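You operate a simulated robot arm through the tools that you are given. There is no shell and no other tool.

You run a simulated robot arm. Do the job below in one go: nothing can be reset, and whatever is moved stays where it is left.

JOB
Fit the tester's blue tip and test the purple sweet.
Fine: white tip out first, into the free holder of the tip block; zero before the test; arm aside after.

It is judged by the outcome, as a careful person would: the job done as asked, and still so three seconds after it is handed in. It fails if anything else is knocked over, pushed out of place, dropped, spilled or broken.

ROBOT AND FRAMES
A 7-joint arm with a four-finger gripper, fixed in place. Base frame: the origin is at the foot of the arm, x ahead of it, y to its left, z up; the work surface is at about z = 860. Readings come in mm, degrees, newtons and seconds.
Its first joint turns from -69.0 to 172.0 degrees. Payload 3.67 kg.
The tool frame sits at the grasp point between the pads (the TCP): z along the fingers, y along the line on which they close. The tips reach 28 mm beyond it. The gripper opens to 112 mm. The gripper's body begins 73 mm behind the TCP.
Orientation is told as [roll, pitch, yaw] about the base's x, y, z axes, in that order, counted from this pose: with the fingers straight down and closing along the base's y, the tool's x points along the base's -x, its y along +y and its z along -z.

CONTROLS
- The arm moves only by the tool apply_moves. Its argument "plan" is a list of rows, each an object of numbers (a shift or turn left out is 0, a gripper value left out holds the last): "tx", "ty", "tz": the shift along the base's x, y, z in mm; "rx", "ry", "rz": the turn, a rotation vector about the base's x, y, z in degrees; "fingers": the finger opening in mm, from 0 to 112. In form: [{"tx": .., "ty": .., "tz": .., "rx": .., "ry": .., "rz": .., "fingers": ..}, ...]. A call has 1 to 20 rows; each row is the pose to reach, as a shift and turn from the pose commanded when the call began. Each row takes 0.2 s and may step no farther than 50 mm and 8.6 degrees from the row before; otherwise, or with a gripper value out of range, the whole call is refused. Where a pose cannot be reached the arm comes as near as it can. A force on the tool above 90 N (or 10 N above the force at the start of the call, whichever is more), or a blocked arm, ends the call early, and 0.2 s more pass. Each finger halts on what it meets, pressing with about 43 N; the grip force reading is that of the motor and also rises with nothing between the fingers. The clock runs only during rows and for 0.2 s after the last one: add rows that repeat a pose to give the fingers time. It gives the time, the measured TCP pose, the force on the tool (base axes), the opening and the grip force at its end, in the units of the frame above (readings bear some noise), with the torque about the TCP (base axes, N m) and any sound that the robot's microphone picked up.
- Cameras (640 x 400 px; columns grow to the right, rows downward): "scene" is fixed at [402, -650, 1698.6]; the picture's right is [0.09, -1.00, 0.00], its down [-0.95, -0.08, -0.31] and it looks along [0.31, 0.03, -0.95] (base axes); focal length 350 px, centre (320, 200). "wrist" rides on the gripper at [60, -18, -104] in the tool frame; the picture's right is [0.29, 0.96, 0.00], its down [-0.80, 0.24, -0.55] and it looks along [-0.53, 0.16, 0.83] (tool axes); focal length 234 px, centre (320, 200). There is no depth. A picture from a camera that has moved, and an enlarged one, comes with that camera's place and axes in the base frame and with its lens.
- snapshot(camera): a new picture of that camera. No time passes.
- slide_trunk(by): slides the trunk up (or, below 0, down) by that many mm; the arm rides with it, the base frame stays. It gives what a move gives, with no picture.
- zoom(camera, box): a new picture of the part [left, top, right, bottom] of that camera's present view, enlarged. No time passes.
- close_job(): hands the job in; it is judged then, once.

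Nothing tells you positions but the pictures and the camera data. Unless the task says otherwise, let go and move clear before handing in.

The tools are called after "Request:" as a command line: name --argument value ..., lists and objects as JSON in quotes. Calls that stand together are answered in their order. apply_moves: Moves the arm, as the interface text tells. Its arguments: {"type":"object","properties":{"plan":{"type":"array"}},"required":["plan"]} The other tools are called the same way: slide_trunk (by) slides the trunk up or down; snapshot (camera) takes a picture; zoom (camera, box) takes an enlarged picture of a part of a camera's view; close_job () hands the job in.

At the start:

```text
clock: 0.0
ee_pos: [439.2, -588.5, 1299.6]
tcp_rot: [0.0, 0.0, 0.0]
force: [1.2, 0.6, 0.5]
ft_torque: [0.0, 0.04, 0.01]
opening: 112.0
grasp_force: 0.0
trunk travel left (down, up): [-550.0, 290.0]
```

scene: 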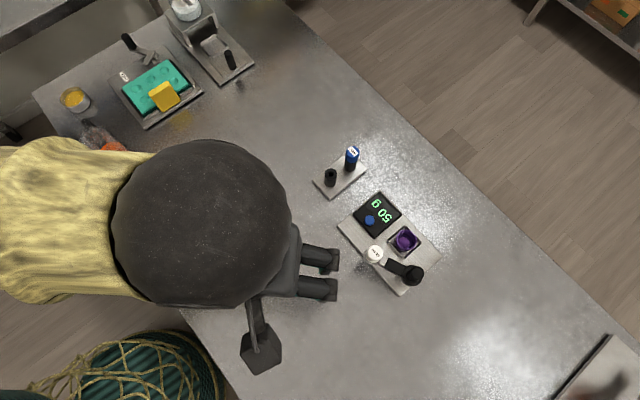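
wrist: 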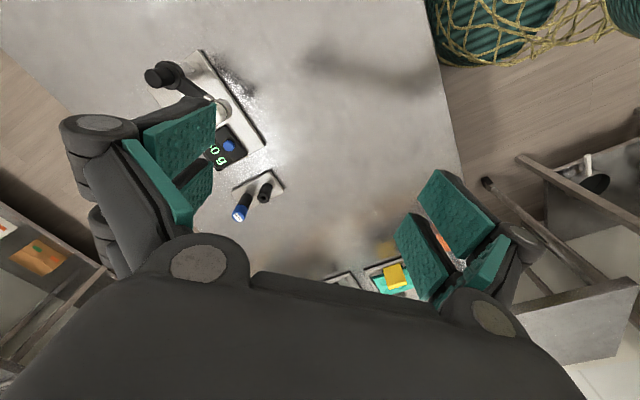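

I see a tester (plate with display "50 g", a blue button, a purple sweet in a pocket, a lever with a white tip) and a tip block with a blue tip and a dark holder. I'll zoom in for detail before moving anything.

Request:
zoom --camera "scene" --box '[300, 130, 460, 310]'

Request:
zoom --camera "scene" --box '[330, 180, 450, 300]'

Request:
zoom --camera "wrist" --box '[140, 40, 300, 240]'

Request:
zoom --camera "scene" --box '[300, 130, 380, 210]'

```text
2.22 times, centred on (380, 220) of scene
camera zoom: at [402.0, -650.0, 1698.6], right [0.09, -1.0, 0.0], down [-0.95, -0.08, -0.31], along [0.31, 0.03, -0.95], focal length 777 px, centre (187, 156)
```

zoom: 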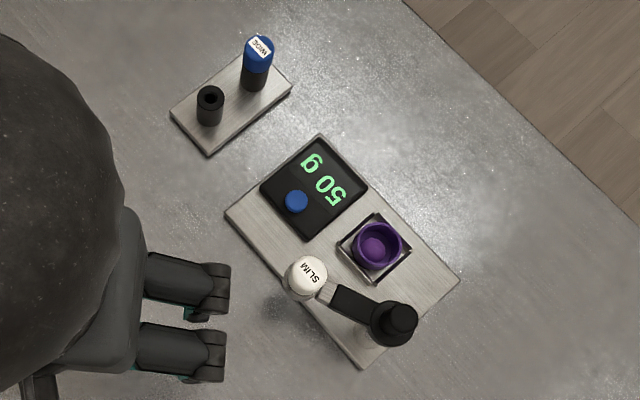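

```text
3.33 times, centred on (390, 240) of scene
camera zoom: at [402.0, -650.0, 1698.6], right [0.09, -1.0, 0.0], down [-0.95, -0.08, -0.31], along [0.31, 0.03, -0.95], focal length 1166 px, centre (87, 67)
```

zoom: 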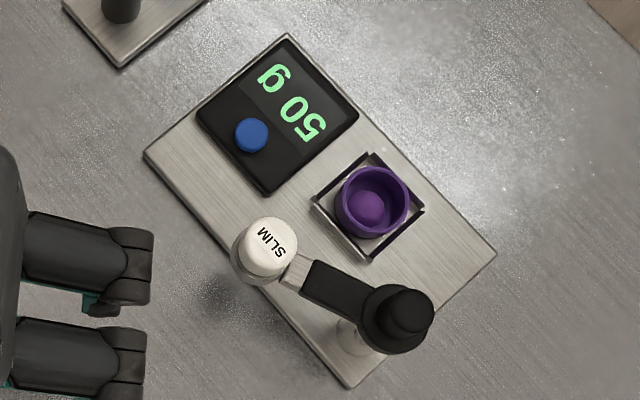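

```text
2.00 times, centred on (220, 140) of wrist
camera zoom: at [378.9, -606.2, 1403.8], right [-0.29, 0.96, 0.0], down [0.8, 0.24, 0.55], along [0.53, 0.16, -0.83], focal length 468 px, centre (520, 320)
```

zoom: 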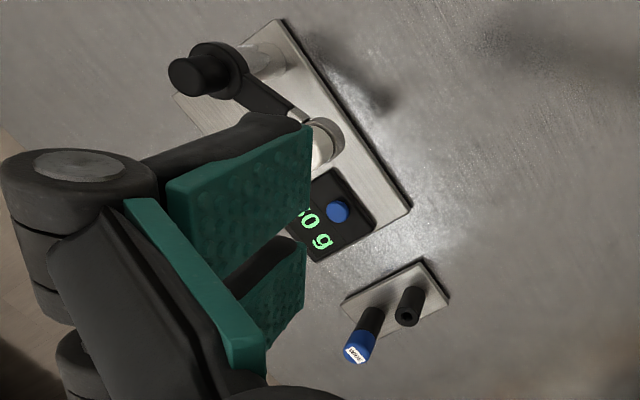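

```text
5.00 times, centred on (340, 170) of scene
camera zoom: at [402.0, -650.0, 1698.6], right [0.09, -1.0, 0.0], down [-0.95, -0.08, -0.31], along [0.31, 0.03, -0.95], focal length 1749 px, centre (220, 350)
```

zoom: 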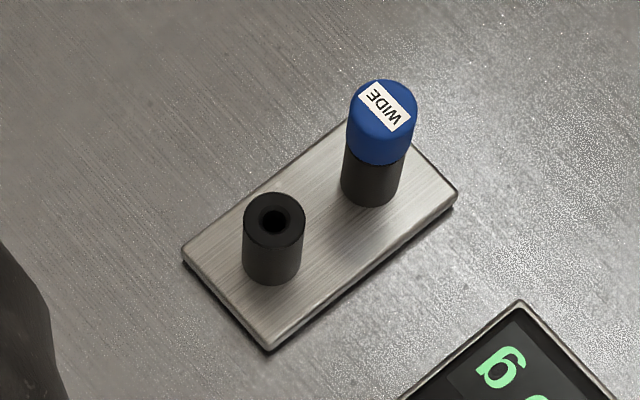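

The tester seems to be a swing arm on a post (black knob) holding the white "SLIM" tip, with a pocket holding the purple sweet and a blue button next to a display. I'll move the arm high above the surface to get clearer wrist views.

Request:
apply_moves --plan '[{"tx": -10, "ty": -40, "tz": 0}, {"tx": -20, "ty": -80, "tz": -10}, {"tx": -30, "ty": -120, "tz": -20}, {"tx": -39, "ty": -160, "tz": -40}, {"tx": -39, "ty": -190, "tz": -60}, {"tx": -39, "ty": -190, "tz": -60}]'

Request:
snapshot --camera "wrist"

Request:
snapshot --camera "scene"

```text
clock: 1.4
ee_pos: [400.6, -778.2, 1239.2]
tcp_rot: [-0.1, 0.0, 0.0]
force: [0.4, 0.2, 0.1]
ft_torque: [-0.03, -0.01, 0.02]
opening: 112.0
grasp_force: 0.0
trunk travel left (down, up): [-550.0, 290.0]
```

```text
taken
camera wrist: at [339.8, -796.3, 1343.0], right [-0.29, 0.96, 0.0], down [0.8, 0.24, 0.55], along [0.53, 0.16, -0.83], focal length 234 px, centre (320, 200)
```

wrist: 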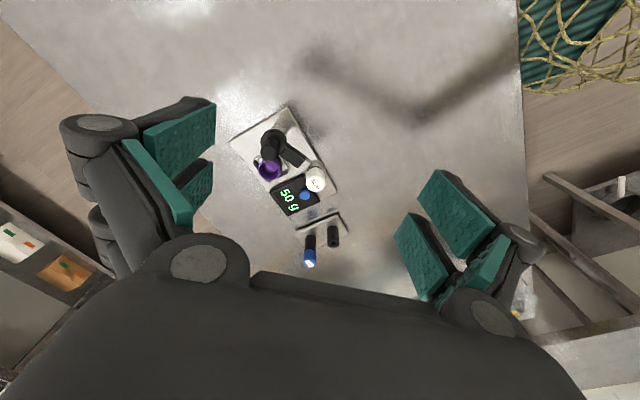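

```text
taken
```

scene: 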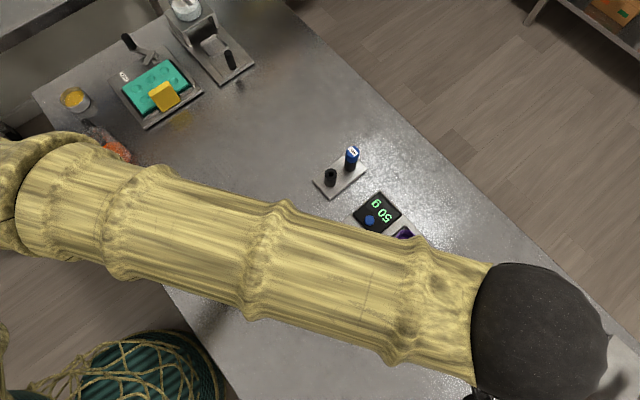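

Request:
zoom --camera "wrist" --box '[220, 90, 360, 180]'

Request:
zoom --camera "wrist" --box '[260, 190, 380, 280]'

Request:
zoom --camera "wrist" --box '[225, 110, 345, 220]'

```text
4.44 times, centred on (290, 135) of wrist
camera zoom: at [339.8, -796.3, 1343.0], right [-0.29, 0.96, 0.0], down [0.8, 0.24, 0.55], along [0.53, 0.16, -0.83], focal length 1041 px, centre (453, 489)
```

zoom: 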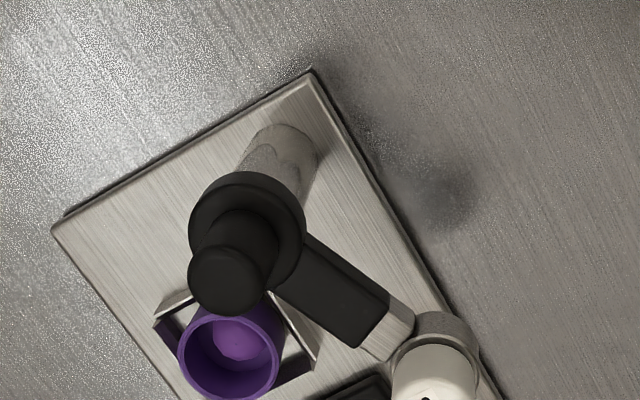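

```text
4.44 times, centred on (320, 235) of wrist
camera zoom: at [339.8, -796.3, 1343.0], right [-0.29, 0.96, 0.0], down [0.8, 0.24, 0.55], along [0.53, 0.16, -0.83], focal length 1041 px, centre (320, 44)
```

zoom: 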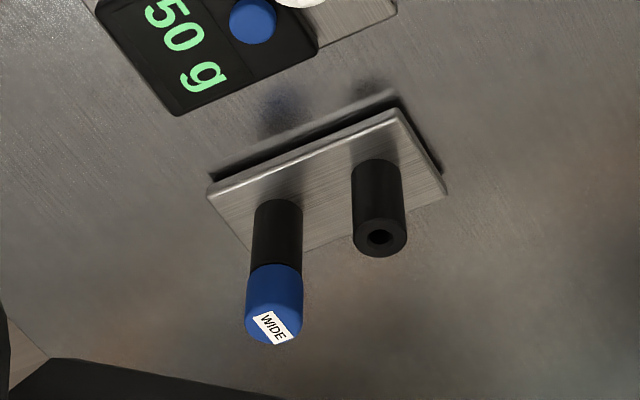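

```text
3.64 times, centred on (285, 165) of wrist
camera zoom: at [339.8, -796.3, 1343.0], right [-0.29, 0.96, 0.0], down [0.8, 0.24, 0.55], along [0.53, 0.16, -0.83], focal length 852 px, centre (447, 327)
```

zoom: 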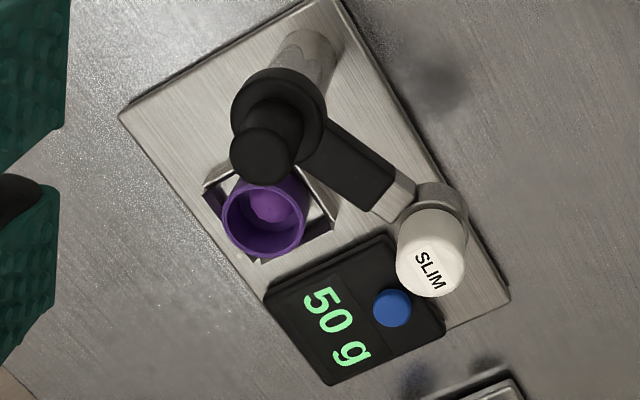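

The tester's swing arm is roughly 150 mm above... about z≈1000, with the white tip near (524, -747), the sweet near (581, -834), the button near (626, -747), and the tip block near (722..773, -646..-693). I'll take a lower, tilted side view to understand the mechanism and heights.

Request:
apply_moves --plan '[{"tx": -12, "ty": 8, "tz": -40, "ry": -6, "rz": -2}, {"tx": -24, "ty": 16, "tz": -80, "ry": -12, "rz": -4}, {"tx": -36, "ty": 24, "tz": -120, "ry": -18, "rz": -6}, {"tx": -48, "ty": 30, "tz": -160, "ry": -24, "rz": -8}, {"tx": -60, "ty": 36, "tz": -195, "ry": -30, "rz": -10}, {"tx": -60, "ty": 36, "tz": -195, "ry": -30, "rz": -10}]'

Request:
snapshot --camera "wrist"

```text
clock: 2.8
ee_pos: [338.2, -738.8, 1043.7]
tcp_rot: [3.0, -29.9, -10.9]
force: [0.4, 0.4, 0.2]
ft_torque: [0.01, -0.02, -0.03]
opening: 111.7
grasp_force: 0.1
trunk travel left (down, up): [-550.0, 290.0]
```

```text
taken
camera wrist: at [232.2, -742.2, 1103.9], right [-0.09, 0.99, -0.1], down [0.44, 0.13, 0.89], along [0.89, 0.03, -0.45], focal length 234 px, centre (320, 200)
```

wrist: 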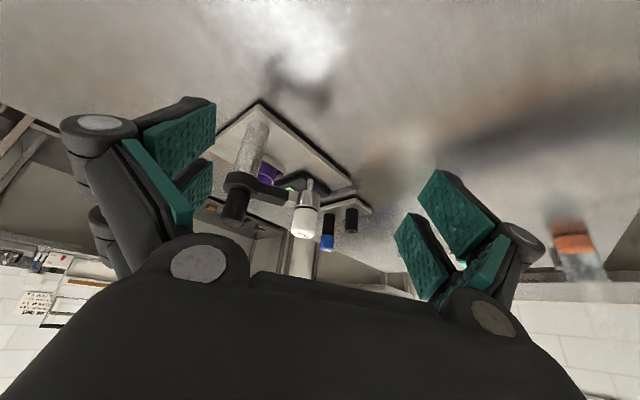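

Request:
zoom --camera "wrist" --box '[205, 95, 365, 260]'

Request:
zoom --camera "wrist" --box '[260, 150, 380, 260]'

Request:
zoom --camera "wrist" --box '[200, 110, 320, 240]'

```text
2.42 times, centred on (285, 178) of wrist
camera zoom: at [232.2, -742.2, 1103.9], right [-0.09, 0.99, -0.1], down [0.44, 0.13, 0.89], along [0.89, 0.03, -0.45], focal length 568 px, centre (405, 254)
```

zoom: 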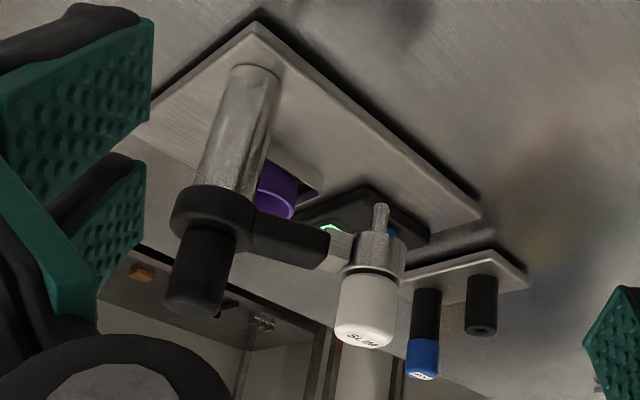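

```text
3.64 times, centred on (320, 205) of wrist
camera zoom: at [232.2, -742.2, 1103.9], right [-0.09, 0.99, -0.1], down [0.44, 0.13, 0.89], along [0.89, 0.03, -0.45], focal length 852 px, centre (320, 182)
```

zoom: 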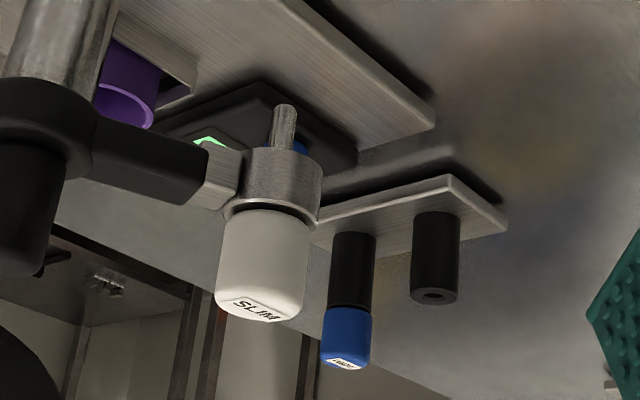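

```text
3.08 times, centred on (260, 175) of wrist
camera zoom: at [232.2, -742.2, 1103.9], right [-0.09, 0.99, -0.1], down [0.44, 0.13, 0.89], along [0.89, 0.03, -0.45], focal length 720 px, centre (505, 277)
```

zoom: 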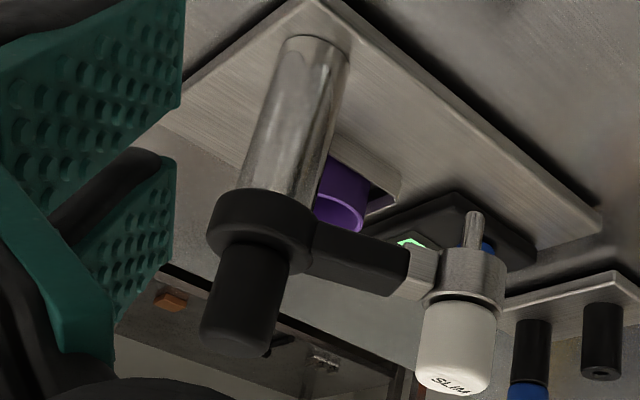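

The mechanism is clear now: a post with a sliding/swinging black collar and tall black knob, an arm ending in a silver socket that holds the white tip's cap above and its rod below. I'll take level close-up views of the socket first, then of the tip block, to locate them precisely.

Request:
apply_moves --plan '[{"tx": 0, "ty": 0, "tz": 40, "ry": 6, "rz": 2}, {"tx": 20, "ty": -5, "tz": 60, "ry": 12, "rz": 4}, {"tx": 50, "ty": -10, "tz": 70, "ry": 18, "rz": 6}, {"tx": 85, "ty": -18, "tz": 70, "ry": 24, "rz": 8}, {"tx": 116, "ty": -26, "tz": 70, "ry": 30, "rz": 10}, {"tx": 116, "ty": -26, "tz": 70, "ry": 30, "rz": 10}, {"tx": 116, "ty": -26, "tz": 70, "ry": 30, "rz": 10}]'

Request:
snapshot --camera "wrist"

Request:
zoom --camera "wrist" --box '[220, 80, 400, 260]'

```text
clock: 4.4
ee_pos: [459.4, -771.6, 1114.4]
tcp_rot: [0.1, 0.2, 0.0]
force: [0.0, -0.5, -0.2]
ft_torque: [0.02, 0.04, 0.01]
opening: 112.1
grasp_force: 0.0
trunk travel left (down, up): [-550.0, 290.0]
```

```text
taken
camera wrist: at [400.4, -788.0, 1217.4], right [-0.29, 0.96, 0.0], down [0.8, 0.24, 0.55], along [0.53, 0.16, -0.83], focal length 234 px, centre (320, 200)
```

wrist: 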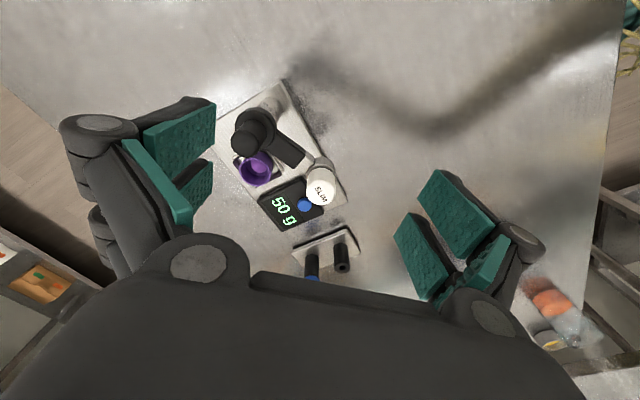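

```text
2.22 times, centred on (310, 170) of wrist
camera zoom: at [400.4, -788.0, 1217.4], right [-0.29, 0.96, 0.0], down [0.8, 0.24, 0.55], along [0.53, 0.16, -0.83], focal length 520 px, centre (342, 267)
```

zoom: 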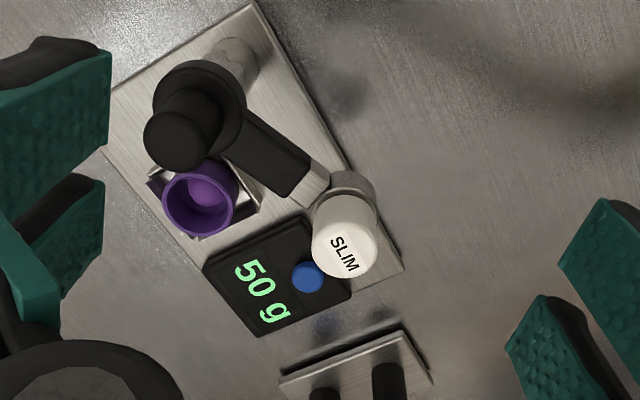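

Request:
apply_moves --plan '[{"tx": 0}, {"tx": 0}]'

Request:
zoom --camera "wrist" --box '[230, 90, 350, 210]'

Request:
apply_moves --plan '[{"tx": 0}, {"tx": 0}]'

```text
clock: 5.0
ee_pos: [459.4, -769.7, 1113.7]
tcp_rot: [0.1, -0.1, -0.1]
force: [0.1, -0.3, -0.4]
ft_torque: [0.0, 0.01, -0.01]
opening: 111.9
grasp_force: 0.1
trunk travel left (down, up): [-550.0, 290.0]
```

```text
3.33 times, centred on (290, 150) of wrist
camera zoom: at [399.2, -787.8, 1218.0], right [-0.29, 0.96, 0.0], down [0.8, 0.24, 0.55], along [0.53, 0.16, -0.83], focal length 781 px, centre (420, 367)
```

zoom: 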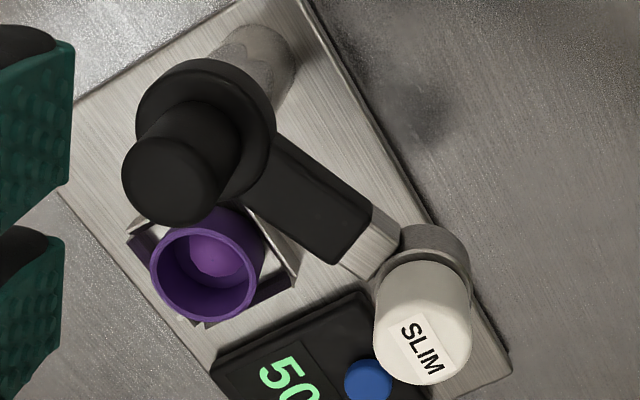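

```text
clock: 5.6
ee_pos: [459.1, -770.0, 1114.3]
tcp_rot: [0.0, 0.0, 0.0]
force: [-0.2, 0.4, 0.0]
ft_torque: [-0.01, -0.01, -0.03]
opening: 112.0
grasp_force: 0.1
trunk travel left (down, up): [-550.0, 290.0]
```

The white tip is at about (523.5, -749), cap top z≈1010; knob at (495, -832); sweet at (582, -834). Next I'll look closely at the tip block.

Request:
apply_moves --plan '[{"tx": 40, "ty": 15, "tz": 0}, {"tx": 80, "ty": 30, "tz": 0}, {"tx": 120, "ty": 45, "tz": -8}, {"tx": 150, "ty": 57, "tz": -16}, {"tx": 180, "ty": 70, "tz": -24}, {"tx": 180, "ty": 70, "tz": -24}, {"tx": 180, "ty": 70, "tz": -24}, {"tx": 180, "ty": 70, "tz": -24}]'

Request:
snapshot --camera "wrist"

Request:
zoom --camera "wrist" --box '[250, 120, 370, 240]'

Request:
snapshot --camera "scene"

```text
clock: 7.4
ee_pos: [636.5, -697.6, 1089.9]
tcp_rot: [0.1, 0.0, 0.0]
force: [0.2, 0.0, 0.2]
ft_torque: [0.02, 0.03, 0.01]
opening: 112.0
grasp_force: 0.0
trunk travel left (down, up): [-550.0, 290.0]
```

```text
taken
camera wrist: at [576.3, -715.2, 1193.4], right [-0.29, 0.96, 0.0], down [0.8, 0.24, 0.55], along [0.53, 0.16, -0.83], focal length 234 px, centre (320, 200)
```

wrist: 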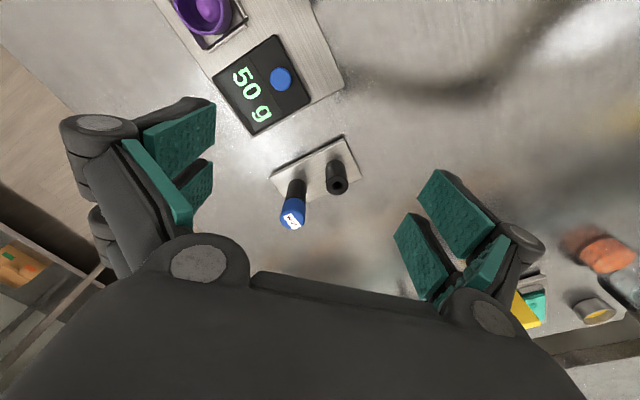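

```text
3.33 times, centred on (310, 180) of wrist
camera zoom: at [576.3, -715.2, 1193.4], right [-0.29, 0.96, 0.0], down [0.8, 0.24, 0.55], along [0.53, 0.16, -0.83], focal length 781 px, centre (353, 267)
```

zoom: 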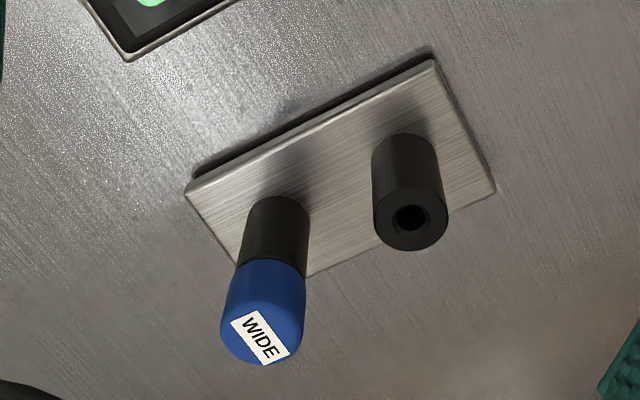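

```text
taken
```

scene: 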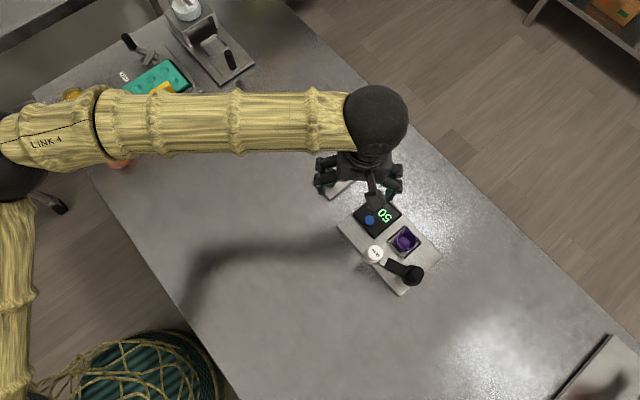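

The empty holder's hole is near (721, -648), top z≈922, and the blue cap near (771, -694), top z≈951. The blue tip is about 1037 mm from the base axis, so I'll check the reach there at a safe height.

Request:
apply_moves --plan '[{"tx": 40, "ty": 1, "tz": 0}, {"tx": 80, "ty": 2, "tz": 0}, {"tx": 120, "ty": 3, "tz": 0}, {"tx": 135, "ty": 4, "tz": 0}, {"tx": 135, "ty": 4, "tz": 0}, {"tx": 135, "ty": 4, "tz": 0}]'

Request:
snapshot --camera "scene"

Request:
snapshot --camera "wrist"

```text
clock: 8.8
ee_pos: [773.6, -694.6, 1090.8]
tcp_rot: [0.0, 0.0, 0.0]
force: [0.2, 0.4, 0.0]
ft_torque: [-0.02, -0.01, 0.02]
opening: 111.7
grasp_force: 0.1
trunk travel left (down, up): [-550.0, 290.0]
```

```text
taken
```

scene: 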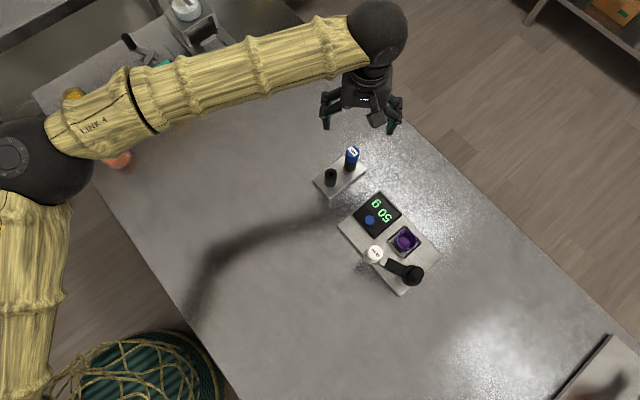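

```text
taken
camera wrist: at [712.6, -713.0, 1194.1], right [-0.29, 0.96, 0.0], down [0.8, 0.24, 0.55], along [0.53, 0.16, -0.83], focal length 234 px, centre (320, 200)
```

wrist: 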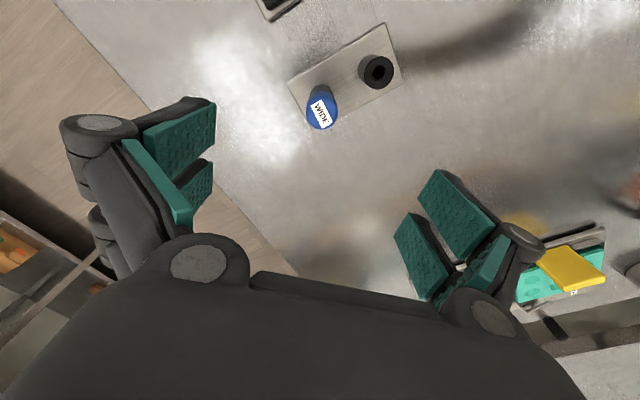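

Reach is fine at this height. I'll zoom to get the blue tip's offset relative to the TCP directly below.

Request:
zoom --camera "wrist" --box '[270, 40, 410, 140]'

Request:
apply_moves --plan '[{"tx": 0}, {"tx": 0}]'

```text
4.00 times, centred on (340, 90) of wrist
camera zoom: at [712.6, -713.0, 1194.1], right [-0.29, 0.96, 0.0], down [0.8, 0.24, 0.55], along [0.53, 0.16, -0.83], focal length 937 px, centre (240, 640)
```

zoom: 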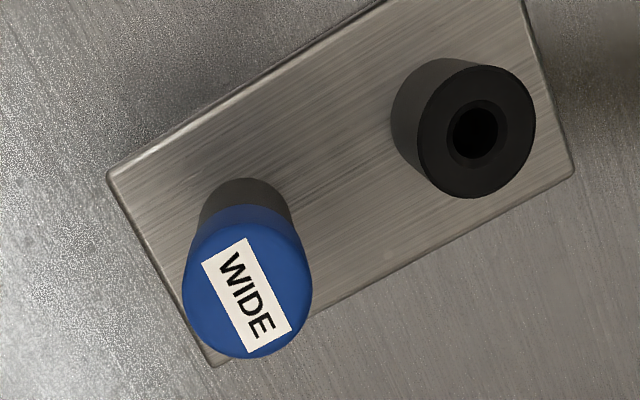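

```text
clock: 9.4
ee_pos: [772.3, -694.8, 1090.4]
tcp_rot: [0.0, 0.0, -0.1]
force: [0.2, -0.3, -0.2]
ft_torque: [0.02, 0.01, -0.02]
opening: 112.0
grasp_force: 0.1
trunk travel left (down, up): [-550.0, 290.0]
```

The blue cap is at about (767.5, -694.3) and the hole at about (719.5, -648). Now I'll go above the white tip for a near-vertical look before gripping it.

Request:
apply_moves --plan '[{"tx": -45, "ty": -10, "tz": 10}, {"tx": -90, "ty": -20, "tz": 20}, {"tx": -135, "ty": -30, "tz": 20}, {"tx": -180, "ty": -40, "tz": 20}, {"tx": -220, "ty": -48, "tz": 20}, {"tx": -249, "ty": -54, "tz": 20}, {"tx": -249, "ty": -54, "tz": 20}, {"tx": -249, "ty": -54, "tz": 20}]'

Request:
zoom --camera "wrist" --box '[220, 20, 420, 200]'

Request:
zoom --camera "wrist" --box '[270, 70, 370, 150]'

Request:
apply_moves --plan '[{"tx": 0}]'

```text
clock: 11.2
ee_pos: [523.6, -751.1, 1110.7]
tcp_rot: [-0.1, 0.1, -0.1]
force: [-0.7, 0.0, -0.3]
ft_torque: [-0.01, 0.01, -0.01]
opening: 112.2
grasp_force: 0.1
trunk travel left (down, up): [-550.0, 290.0]
```

```text
2.22 times, centred on (320, 110) of wrist
camera zoom: at [462.8, -768.5, 1214.3], right [-0.29, 0.96, 0.0], down [0.8, 0.24, 0.55], along [0.53, 0.16, -0.83], focal length 520 px, centre (320, 400)
```

zoom: 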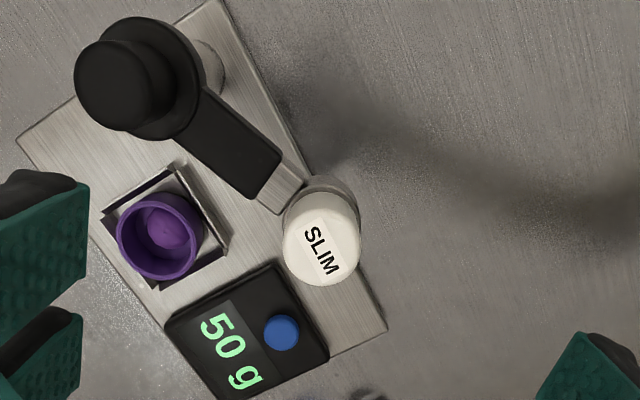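

```text
5.00 times, centred on (320, 110) of wrist
camera zoom: at [462.8, -768.5, 1214.3], right [-0.29, 0.96, 0.0], down [0.8, 0.24, 0.55], along [0.53, 0.16, -0.83], focal length 1171 px, centre (320, 650)
```

zoom: 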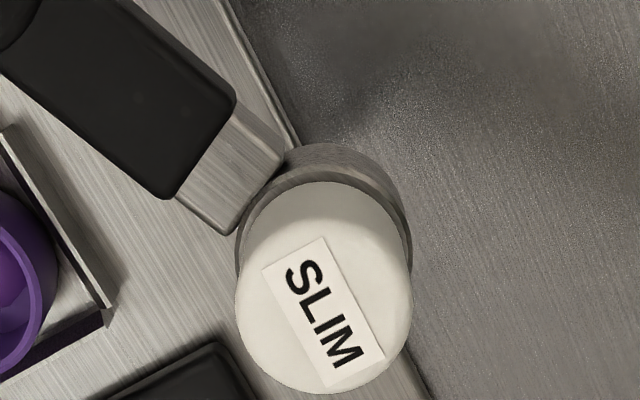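

```text
clock: 11.6
ee_pos: [522.5, -750.9, 1110.1]
tcp_rot: [0.1, 0.0, 0.0]
force: [0.0, -0.1, 0.3]
ft_torque: [-0.01, 0.0, -0.03]
opening: 111.8
grasp_force: 0.0
trunk travel left (down, up): [-550.0, 290.0]
```

The white cap's centre is at about (524.8, -749.5); I'll narrow the fingers to 60 mm and descend partway over it, then check.

Request:
apply_moves --plan '[{"tx": 1, "ty": 0.5, "tz": -20, "fingers": 60}, {"tx": 1.9, "ty": 1.3, "tz": -40, "fingers": 60}, {"tx": 1.9, "ty": 1.3, "tz": -55, "fingers": 60}, {"tx": 1.9, "ty": 1.3, "tz": -55, "fingers": 60}, {"tx": 1.9, "ty": 1.3, "tz": -55, "fingers": 60}]'

Request:
snapshot --camera "wrist"

Request:
zoom --camera "wrist" --box '[230, 80, 410, 200]'

```text
clock: 12.8
ee_pos: [524.5, -750.2, 1054.4]
tcp_rot: [0.0, 0.0, -0.1]
force: [-0.7, -0.2, -0.3]
ft_torque: [0.0, -0.03, -0.01]
opening: 59.9
grasp_force: 0.1
trunk travel left (down, up): [-550.0, 290.0]
```

```text
taken
camera wrist: at [464.6, -768.5, 1158.4], right [-0.29, 0.96, 0.0], down [0.8, 0.24, 0.55], along [0.53, 0.16, -0.83], focal length 234 px, centre (320, 200)
```

wrist: 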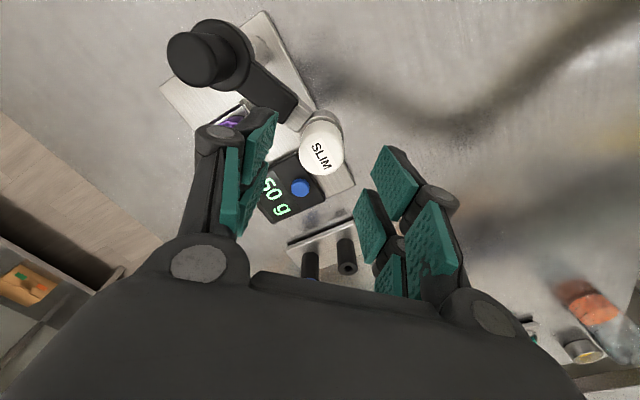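

```text
3.33 times, centred on (320, 140) of wrist
camera zoom: at [464.6, -768.5, 1158.4], right [-0.29, 0.96, 0.0], down [0.8, 0.24, 0.55], along [0.53, 0.16, -0.83], focal length 781 px, centre (320, 400)
```

zoom: 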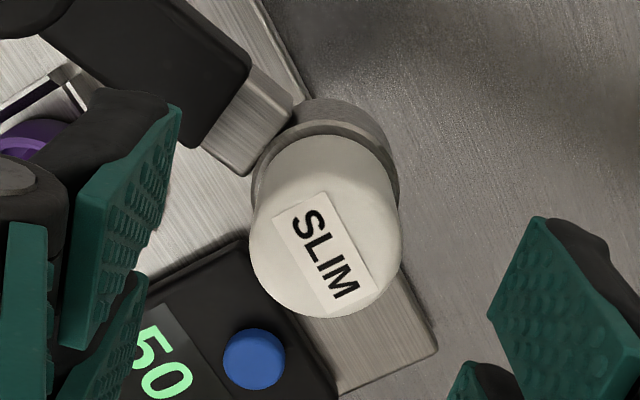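

Request:
apply_moves --plan '[{"tx": -0.5, "ty": 0.6, "tz": -15}, {"tx": -0.5, "ty": 0.6, "tz": -30}, {"tx": -0.5, "ty": 0.6, "tz": -42}, {"tx": -0.5, "ty": 0.6, "tz": -42}]'

Request:
zoom --camera "wrist" --box '[200, 60, 440, 260]'

Request:
zoom --camera "scene" --box '[320, 190, 460, 310]'

```text
clock: 13.8
ee_pos: [524.0, -747.8, 1013.8]
tcp_rot: [0.0, -0.1, 0.0]
force: [-0.2, -0.4, 0.0]
ft_torque: [0.02, -0.01, -0.01]
opening: 59.9
grasp_force: 0.0
trunk travel left (down, up): [-550.0, 290.0]
```

```text
2.00 times, centred on (320, 160) of wrist
camera zoom: at [464.3, -765.1, 1117.7], right [-0.29, 0.96, 0.0], down [0.8, 0.24, 0.55], along [0.53, 0.16, -0.83], focal length 468 px, centre (320, 280)
```

zoom: 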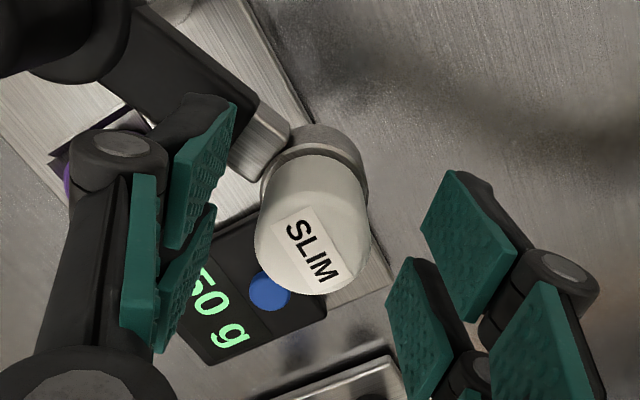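

```text
3.33 times, centred on (390, 250) of scene
camera zoom: at [402.0, -650.0, 1698.6], right [0.09, -1.0, 0.0], down [-0.95, -0.08, -0.31], along [0.31, 0.03, -0.95], focal length 1166 px, centre (87, 33)
```

zoom: 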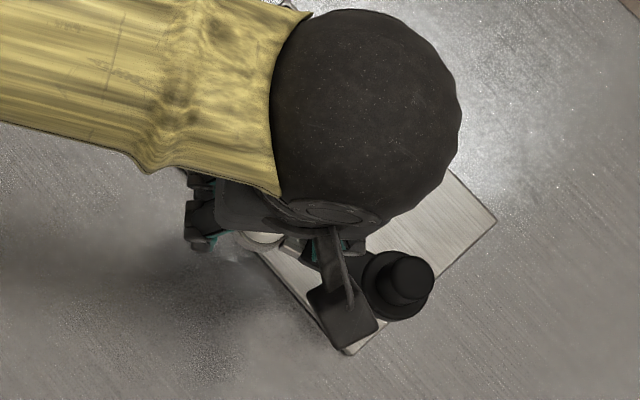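

The TCP ended about 2–3 mm off in y from the cap's centre, so I'll correct that and then close on the white cap.

Request:
apply_moves --plan '[{"tx": -1, "ty": -2.5, "tz": 0}, {"tx": -1, "ty": -2.5, "tz": -1}, {"tx": -1, "ty": -2.5, "tz": -1}]'

Request:
zoom --camera "wrist" --box '[200, 60, 440, 260]'

```text
clock: 14.6
ee_pos: [523.0, -748.6, 1012.3]
tcp_rot: [0.0, 0.0, -0.1]
force: [0.7, 0.0, -0.2]
ft_torque: [-0.01, 0.04, -0.03]
opening: 59.9
grasp_force: 0.1
trunk travel left (down, up): [-550.0, 290.0]
```

```text
2.00 times, centred on (320, 160) of wrist
camera zoom: at [462.7, -767.7, 1116.3], right [-0.29, 0.96, 0.0], down [0.8, 0.24, 0.55], along [0.53, 0.16, -0.83], focal length 468 px, centre (320, 280)
```

zoom: 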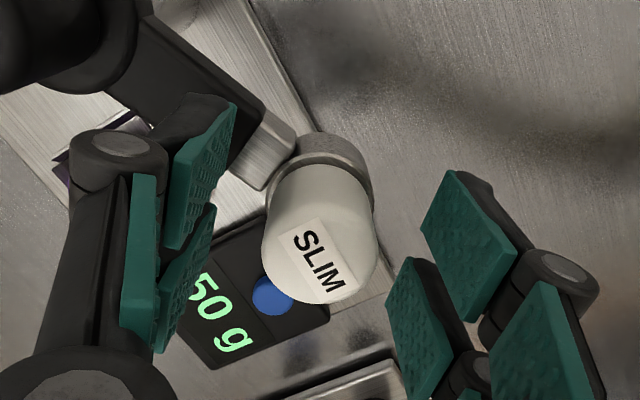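

Request:
apply_moves --plan '[{"tx": 0, "fingers": 45}, {"tx": 0, "fingers": 38}, {"tx": 0, "fingers": 20}, {"tx": 0, "fingers": 20}, {"tx": 0, "fingers": 20}]'

Request:
zoom --camera "wrist" --box '[200, 60, 440, 260]'

```text
clock: 15.8
ee_pos: [522.6, -749.1, 1011.5]
tcp_rot: [-0.1, 0.0, 0.0]
force: [-0.3, -0.1, 0.2]
ft_torque: [-0.03, 0.03, -0.01]
opening: 29.8
grasp_force: 43.3
trunk travel left (down, up): [-550.0, 290.0]
```

```text
2.00 times, centred on (320, 160) of wrist
camera zoom: at [462.8, -767.6, 1116.3], right [-0.29, 0.96, 0.0], down [0.8, 0.24, 0.55], along [0.53, 0.16, -0.83], focal length 468 px, centre (320, 280)
```

zoom: 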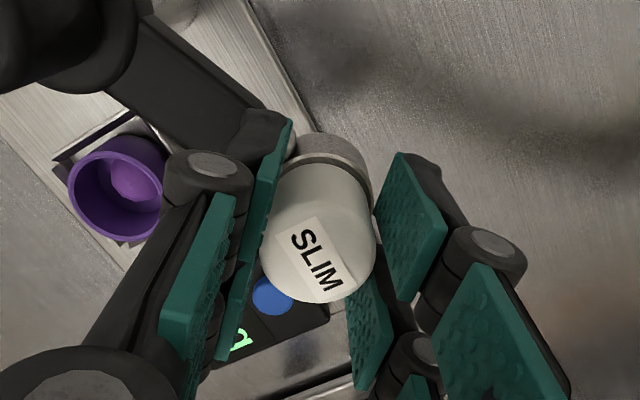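

The white cap is gripped (29.8 mm, 43 N) with no side force. I'll lift it slowly straight up.

Request:
apply_moves --plan '[{"tz": 4}, {"tz": 8}, {"tz": 12}, {"tz": 16}, {"tz": 20}]'

Request:
zoom --camera "wrist" --box '[200, 60, 440, 260]'

```text
clock: 17.0
ee_pos: [522.4, -750.1, 1032.5]
tcp_rot: [-0.1, 0.1, 0.1]
force: [0.2, 1.6, -0.8]
ft_torque: [0.07, -0.02, -0.04]
opening: 29.5
grasp_force: 43.1
trunk travel left (down, up): [-550.0, 290.0]
```

```text
2.00 times, centred on (320, 160) of wrist
camera zoom: at [462.0, -767.4, 1136.4], right [-0.29, 0.96, 0.0], down [0.8, 0.24, 0.55], along [0.53, 0.16, -0.83], focal length 468 px, centre (320, 280)
```

zoom: 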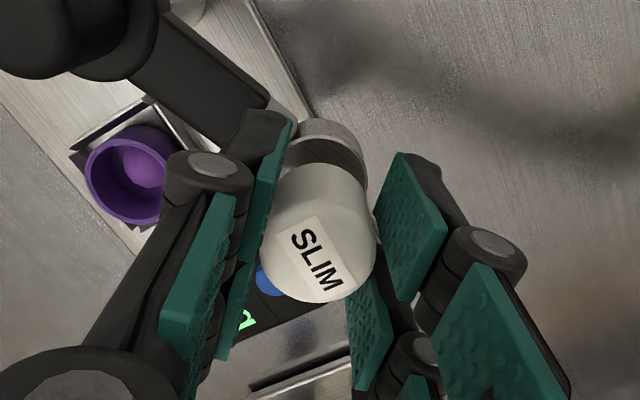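

Request:
apply_moves --plan '[{"tz": 8}, {"tz": 16}, {"tz": 24}, {"tz": 32}, {"tz": 40}, {"tz": 50}, {"tz": 62}, {"tz": 75}, {"tz": 75}]'

Request:
zoom --camera "wrist" --box '[200, 20, 440, 220]'

Request:
zoom --camera "scene" --box '[320, 190, 460, 310]'

```text
clock: 19.0
ee_pos: [522.2, -747.9, 1108.9]
tcp_rot: [0.0, -0.1, 0.0]
force: [0.4, -0.7, -0.2]
ft_torque: [0.0, -0.03, 0.01]
opening: 29.7
grasp_force: 43.1
trunk travel left (down, up): [-550.0, 290.0]
```

```text
2.00 times, centred on (320, 120) of wrist
camera zoom: at [462.3, -766.7, 1212.6], right [-0.29, 0.96, 0.0], down [0.8, 0.24, 0.55], along [0.53, 0.16, -0.83], focal length 468 px, centre (320, 360)
```

zoom: 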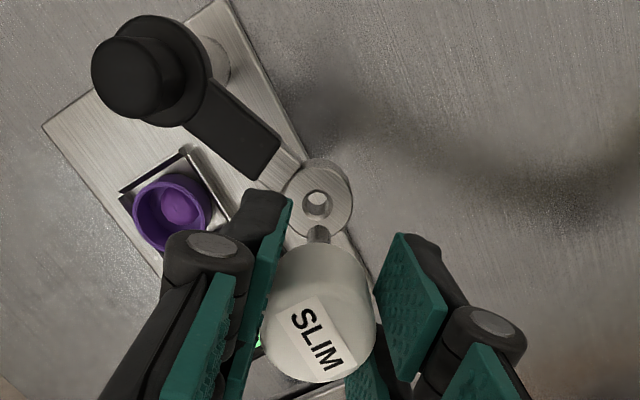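

```text
3.33 times, centred on (390, 250) of scene
camera zoom: at [402.0, -650.0, 1698.6], right [0.09, -1.0, 0.0], down [-0.95, -0.08, -0.31], along [0.31, 0.03, -0.95], focal length 1166 px, centre (87, 33)
```

zoom: 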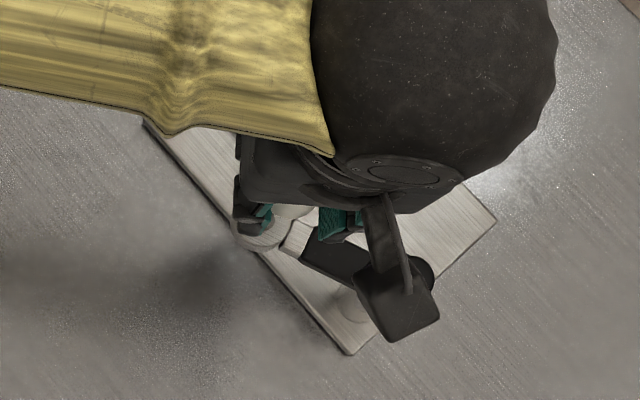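

The white tip is out; the socket's hole is visible right below. I'll carry it at this height over to the empty holder.

Request:
apply_moves --plan '[{"tx": 33, "ty": 17}, {"tx": 66, "ty": 34}, {"tx": 99, "ty": 51}, {"tx": 132, "ty": 68}, {"tx": 165, "ty": 84}, {"tx": 197, "ty": 100}, {"tx": 197, "ty": 100}, {"tx": 197, "ty": 100}, {"tx": 197, "ty": 100}]'

Request:
zoom --camera "wrist" --box '[200, 20, 440, 220]'

Request:
zoom --camera "wrist" --box '[260, 60, 380, 160]'

Request:
apply_moves --plan '[{"tx": 0}]'

```text
clock: 21.0
ee_pos: [720.5, -650.9, 1110.7]
tcp_rot: [0.0, 0.0, 0.1]
force: [-0.2, 0.5, -0.4]
ft_torque: [0.02, 0.01, 0.04]
opening: 29.9
grasp_force: 43.1
trunk travel left (down, up): [-550.0, 290.0]
```

```text
2.00 times, centred on (320, 120) of wrist
camera zoom: at [661.0, -668.7, 1214.3], right [-0.29, 0.96, 0.0], down [0.8, 0.24, 0.55], along [0.53, 0.16, -0.83], focal length 468 px, centre (320, 360)
```

zoom: 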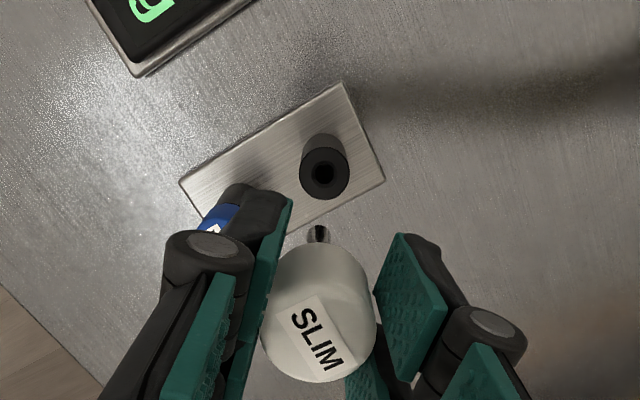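

```text
4.00 times, centred on (320, 110) of wrist
camera zoom: at [661.0, -668.7, 1214.3], right [-0.29, 0.96, 0.0], down [0.8, 0.24, 0.55], along [0.53, 0.16, -0.83], focal length 937 px, centre (320, 560)
```

zoom: 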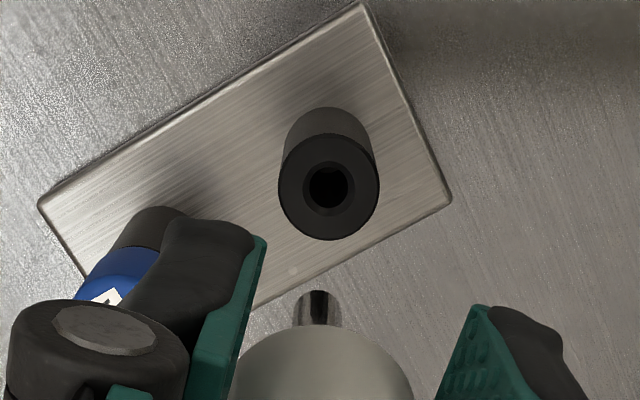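

```text
clock: 21.4
ee_pos: [720.4, -650.7, 1111.3]
tcp_rot: [0.0, 0.0, 0.0]
force: [0.1, 0.7, -0.9]
ft_torque: [0.0, 0.04, 0.01]
opening: 29.7
grasp_force: 42.7
trunk travel left (down, up): [-550.0, 290.0]
```

The rod is nearly over the hole; I'll correct by about (-1, +2.5) mm and lower until the rod end is just above the holder, then re-check.

Request:
apply_moves --plan '[{"tx": -0.9, "ty": 2.5, "tz": -10}, {"tx": -0.9, "ty": 2.5, "tz": -30}, {"tx": -0.9, "ty": 2.5, "tz": -50}, {"tx": -0.9, "ty": 2.5, "tz": -68}, {"tx": -0.9, "ty": 2.5, "tz": -78}, {"tx": -0.9, "ty": 2.5, "tz": -78}, {"tx": -0.9, "ty": 2.5, "tz": -78}]'

Request:
zoom --camera "wrist" --box '[260, 60, 380, 160]'

Request:
apply_moves --plan '[{"tx": 0}]'

```text
clock: 23.0
ee_pos: [717.4, -648.3, 1029.9]
tcp_rot: [0.0, 0.1, 0.1]
force: [0.8, -0.2, 0.1]
ft_torque: [0.03, 0.0, -0.03]
opening: 29.7
grasp_force: 43.1
trunk travel left (down, up): [-550.0, 290.0]
```

```text
4.00 times, centred on (320, 110) of wrist
camera zoom: at [659.3, -666.2, 1132.8], right [-0.29, 0.96, 0.0], down [0.8, 0.24, 0.55], along [0.53, 0.16, -0.83], focal length 937 px, centre (320, 560)
```

zoom: 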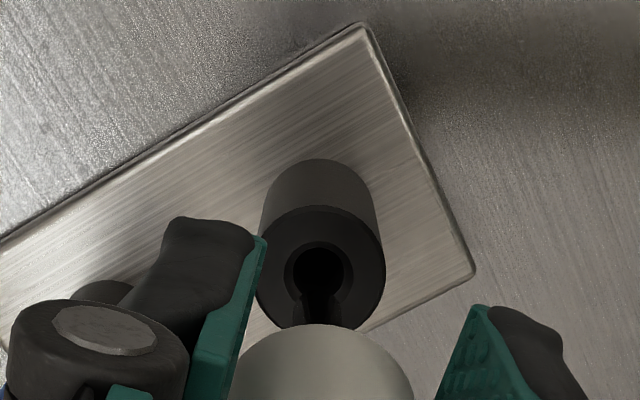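

```text
clock: 23.4
ee_pos: [719.4, -647.9, 1029.8]
tcp_rot: [0.0, 0.0, 0.0]
force: [0.2, 0.7, -0.9]
ft_torque: [0.02, -0.02, -0.02]
opening: 29.7
grasp_force: 43.1
trunk travel left (down, up): [-550.0, 290.0]
```

Rod and hole line up within about half a millimetre. I'll lower it into the holder slowly.

Request:
apply_moves --plan '[{"tz": -6}, {"tz": -12}, {"tz": -18}, {"tz": -24}, {"tz": -30}, {"tz": -36}, {"tz": -36}]'

Request:
zoom --camera "wrist" --box '[240, 60, 400, 200]'

```text
clock: 25.0
ee_pos: [718.7, -648.1, 993.7]
tcp_rot: [0.0, 0.1, -0.2]
force: [-0.2, -8.4, 1.7]
ft_torque: [-0.52, 0.03, 0.0]
opening: 29.7
grasp_force: 43.5
trunk travel left (down, up): [-550.0, 290.0]
```

```text
2.86 times, centred on (320, 130) of wrist
camera zoom: at [657.8, -665.2, 1097.2], right [-0.29, 0.96, 0.0], down [0.8, 0.24, 0.55], along [0.53, 0.16, -0.83], focal length 669 px, centre (320, 400)
```

zoom: 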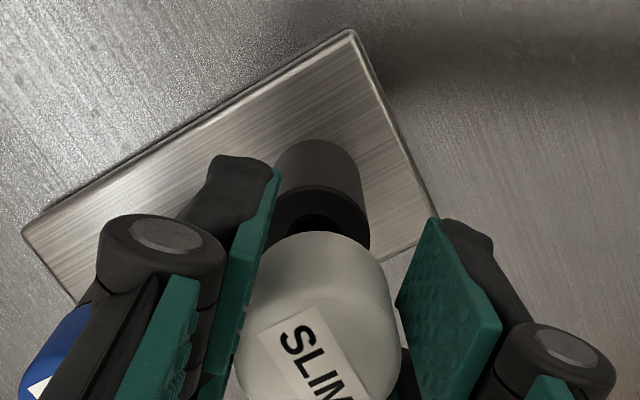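

There's an 8 N side force along -y, so the rod is touching the hole's wall. I'll ease by about 1 mm in -y before going on.

Request:
apply_moves --plan '[{"ty": -0.5}, {"ty": -1.0}, {"ty": -1.0}]'

```text
clock: 25.8
ee_pos: [717.7, -647.6, 992.7]
tcp_rot: [0.0, 0.1, -0.1]
force: [-6.0, -1.4, -1.0]
ft_torque: [-0.1, 0.49, 0.0]
opening: 29.6
grasp_force: 43.4
trunk travel left (down, up): [-550.0, 290.0]
```

Request:
apply_moves --plan '[{"tx": -0.4, "ty": -0.2}, {"tx": -0.8, "ty": -0.2}, {"tx": -0.8, "ty": -0.2}]'

```text
clock: 26.6
ee_pos: [717.9, -648.2, 994.3]
tcp_rot: [0.0, 0.0, 0.0]
force: [-3.2, -2.2, -1.4]
ft_torque: [-0.13, 0.23, 0.0]
opening: 29.7
grasp_force: 43.7
trunk travel left (down, up): [-550.0, 290.0]
```

Request:
apply_moves --plan '[{"tx": -0.4, "ty": -0.3}, {"tx": -0.5, "ty": -0.4, "tz": -4}, {"tx": -0.5, "ty": -0.4, "tz": -8}, {"tx": -0.5, "ty": -0.4, "tz": -12}, {"tx": -0.5, "ty": -0.4, "tz": -12}]'

```text
clock: 27.8
ee_pos: [716.4, -647.4, 982.4]
tcp_rot: [0.0, -0.1, -0.1]
force: [1.8, 0.0, -0.8]
ft_torque: [0.0, -0.05, 0.03]
opening: 29.6
grasp_force: 42.8
trunk travel left (down, up): [-550.0, 290.0]
```

Request:
apply_moves --plan '[{"tz": -4}, {"tz": -8}, {"tz": -12}, {"tz": -16}, {"tz": -20}, {"tz": -20}]'

Request:
zoom --camera "wrist" --box '[240, 60, 400, 200]'

```text
clock: 29.2
ee_pos: [716.9, -647.4, 962.1]
tcp_rot: [0.0, 0.0, 0.0]
force: [7.5, -1.0, 7.2]
ft_torque: [-0.06, -0.31, 0.0]
opening: 29.4
grasp_force: 43.3
trunk travel left (down, up): [-550.0, 290.0]
```

```text
2.86 times, centred on (320, 130) of wrist
camera zoom: at [657.0, -665.5, 1066.3], right [-0.29, 0.96, 0.0], down [0.8, 0.24, 0.55], along [0.53, 0.16, -0.83], focal length 669 px, centre (320, 400)
```

zoom: 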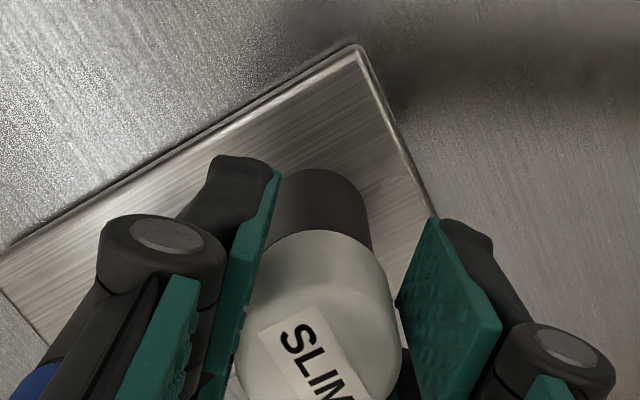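

Request:
apply_moves --plan '[{"tx": 0.6, "ty": 0.1, "tz": 0}, {"tx": 0.8, "ty": 0.1, "tz": -1}, {"tx": 0.8, "ty": 0.1, "tz": -1}]'

```text
clock: 30.0
ee_pos: [716.9, -648.1, 963.7]
tcp_rot: [0.0, 0.0, -0.1]
force: [2.6, -0.6, 12.7]
ft_torque: [0.03, 0.02, 0.0]
opening: 29.7
grasp_force: 42.8
trunk travel left (down, up): [-550.0, 290.0]
```

Request:
apply_moves --plan '[{"tx": 0.2, "tz": -1}, {"tx": 0.2, "tz": -2}, {"tx": 0.2, "tz": -2}]'

Request:
zoom --camera "wrist" --box '[270, 90, 370, 170]'

Request:
zoom --camera "scene" --box '[290, 120, 400, 210]'

```text
clock: 30.8
ee_pos: [716.2, -647.2, 962.5]
tcp_rot: [-0.1, -0.1, -0.1]
force: [1.5, -6.0, 28.6]
ft_torque: [-0.18, 0.11, -0.01]
opening: 29.3
grasp_force: 43.2
trunk travel left (down, up): [-550.0, 290.0]
```

```text
5.00 times, centred on (320, 130) of wrist
camera zoom: at [656.7, -665.1, 1066.0], right [-0.29, 0.96, 0.0], down [0.8, 0.24, 0.56], along [0.53, 0.16, -0.83], focal length 1171 px, centre (320, 550)
```

zoom: 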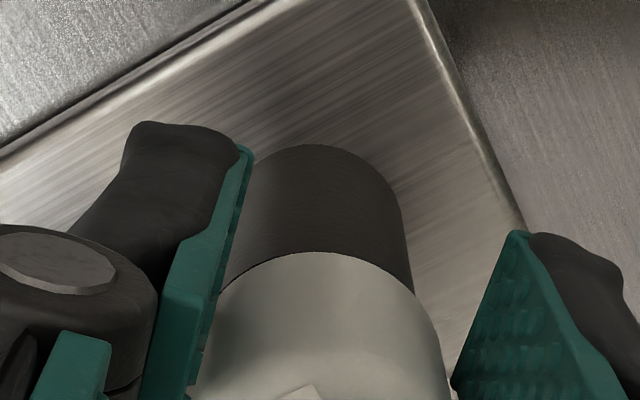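

```text
4.44 times, centred on (345, 165) of scene
camera zoom: at [402.0, -650.0, 1698.6], right [0.09, -1.0, 0.0], down [-0.95, -0.08, -0.31], along [0.31, 0.03, -0.95], focal length 1554 px, centre (209, 356)
```

zoom: 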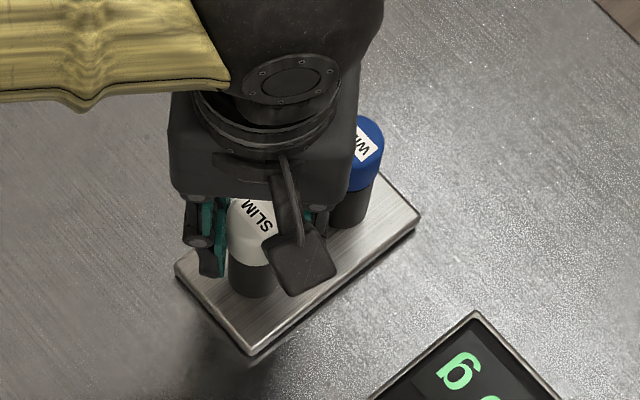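

The white tip is fully seated (vertical force rises without motion, no gap). I'll relax the press, open the fingers, and lift straight off.

Request:
apply_moves --plan '[{"tz": 1.5}, {"tz": 2.5}, {"tz": 2.5, "fingers": 34}, {"tz": 2.5, "fingers": 56}, {"tz": 2.5, "fingers": 56}]'

Request:
zoom --camera "wrist" --box '[220, 60, 420, 220]'

```text
clock: 32.0
ee_pos: [717.8, -648.3, 961.6]
tcp_rot: [0.0, 0.0, 0.0]
force: [-0.3, 0.4, 0.3]
ft_torque: [-0.01, 0.0, -0.01]
opening: 56.0
grasp_force: 0.0
trunk travel left (down, up): [-550.0, 290.0]
```

```text
2.50 times, centred on (320, 140) of wrist
camera zoom: at [658.0, -665.9, 1065.1], right [-0.29, 0.96, 0.0], down [0.8, 0.24, 0.55], along [0.53, 0.16, -0.83], focal length 585 px, centre (320, 350)
```

zoom: 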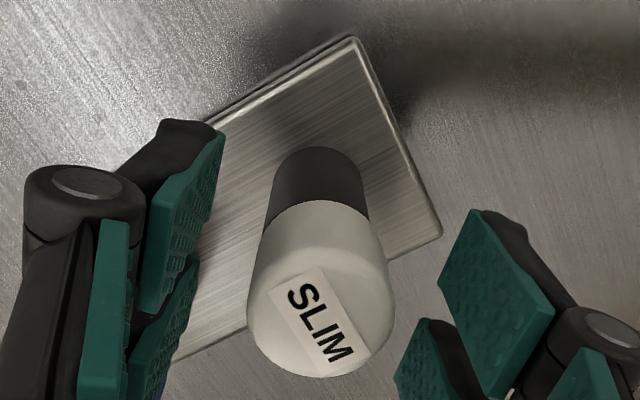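

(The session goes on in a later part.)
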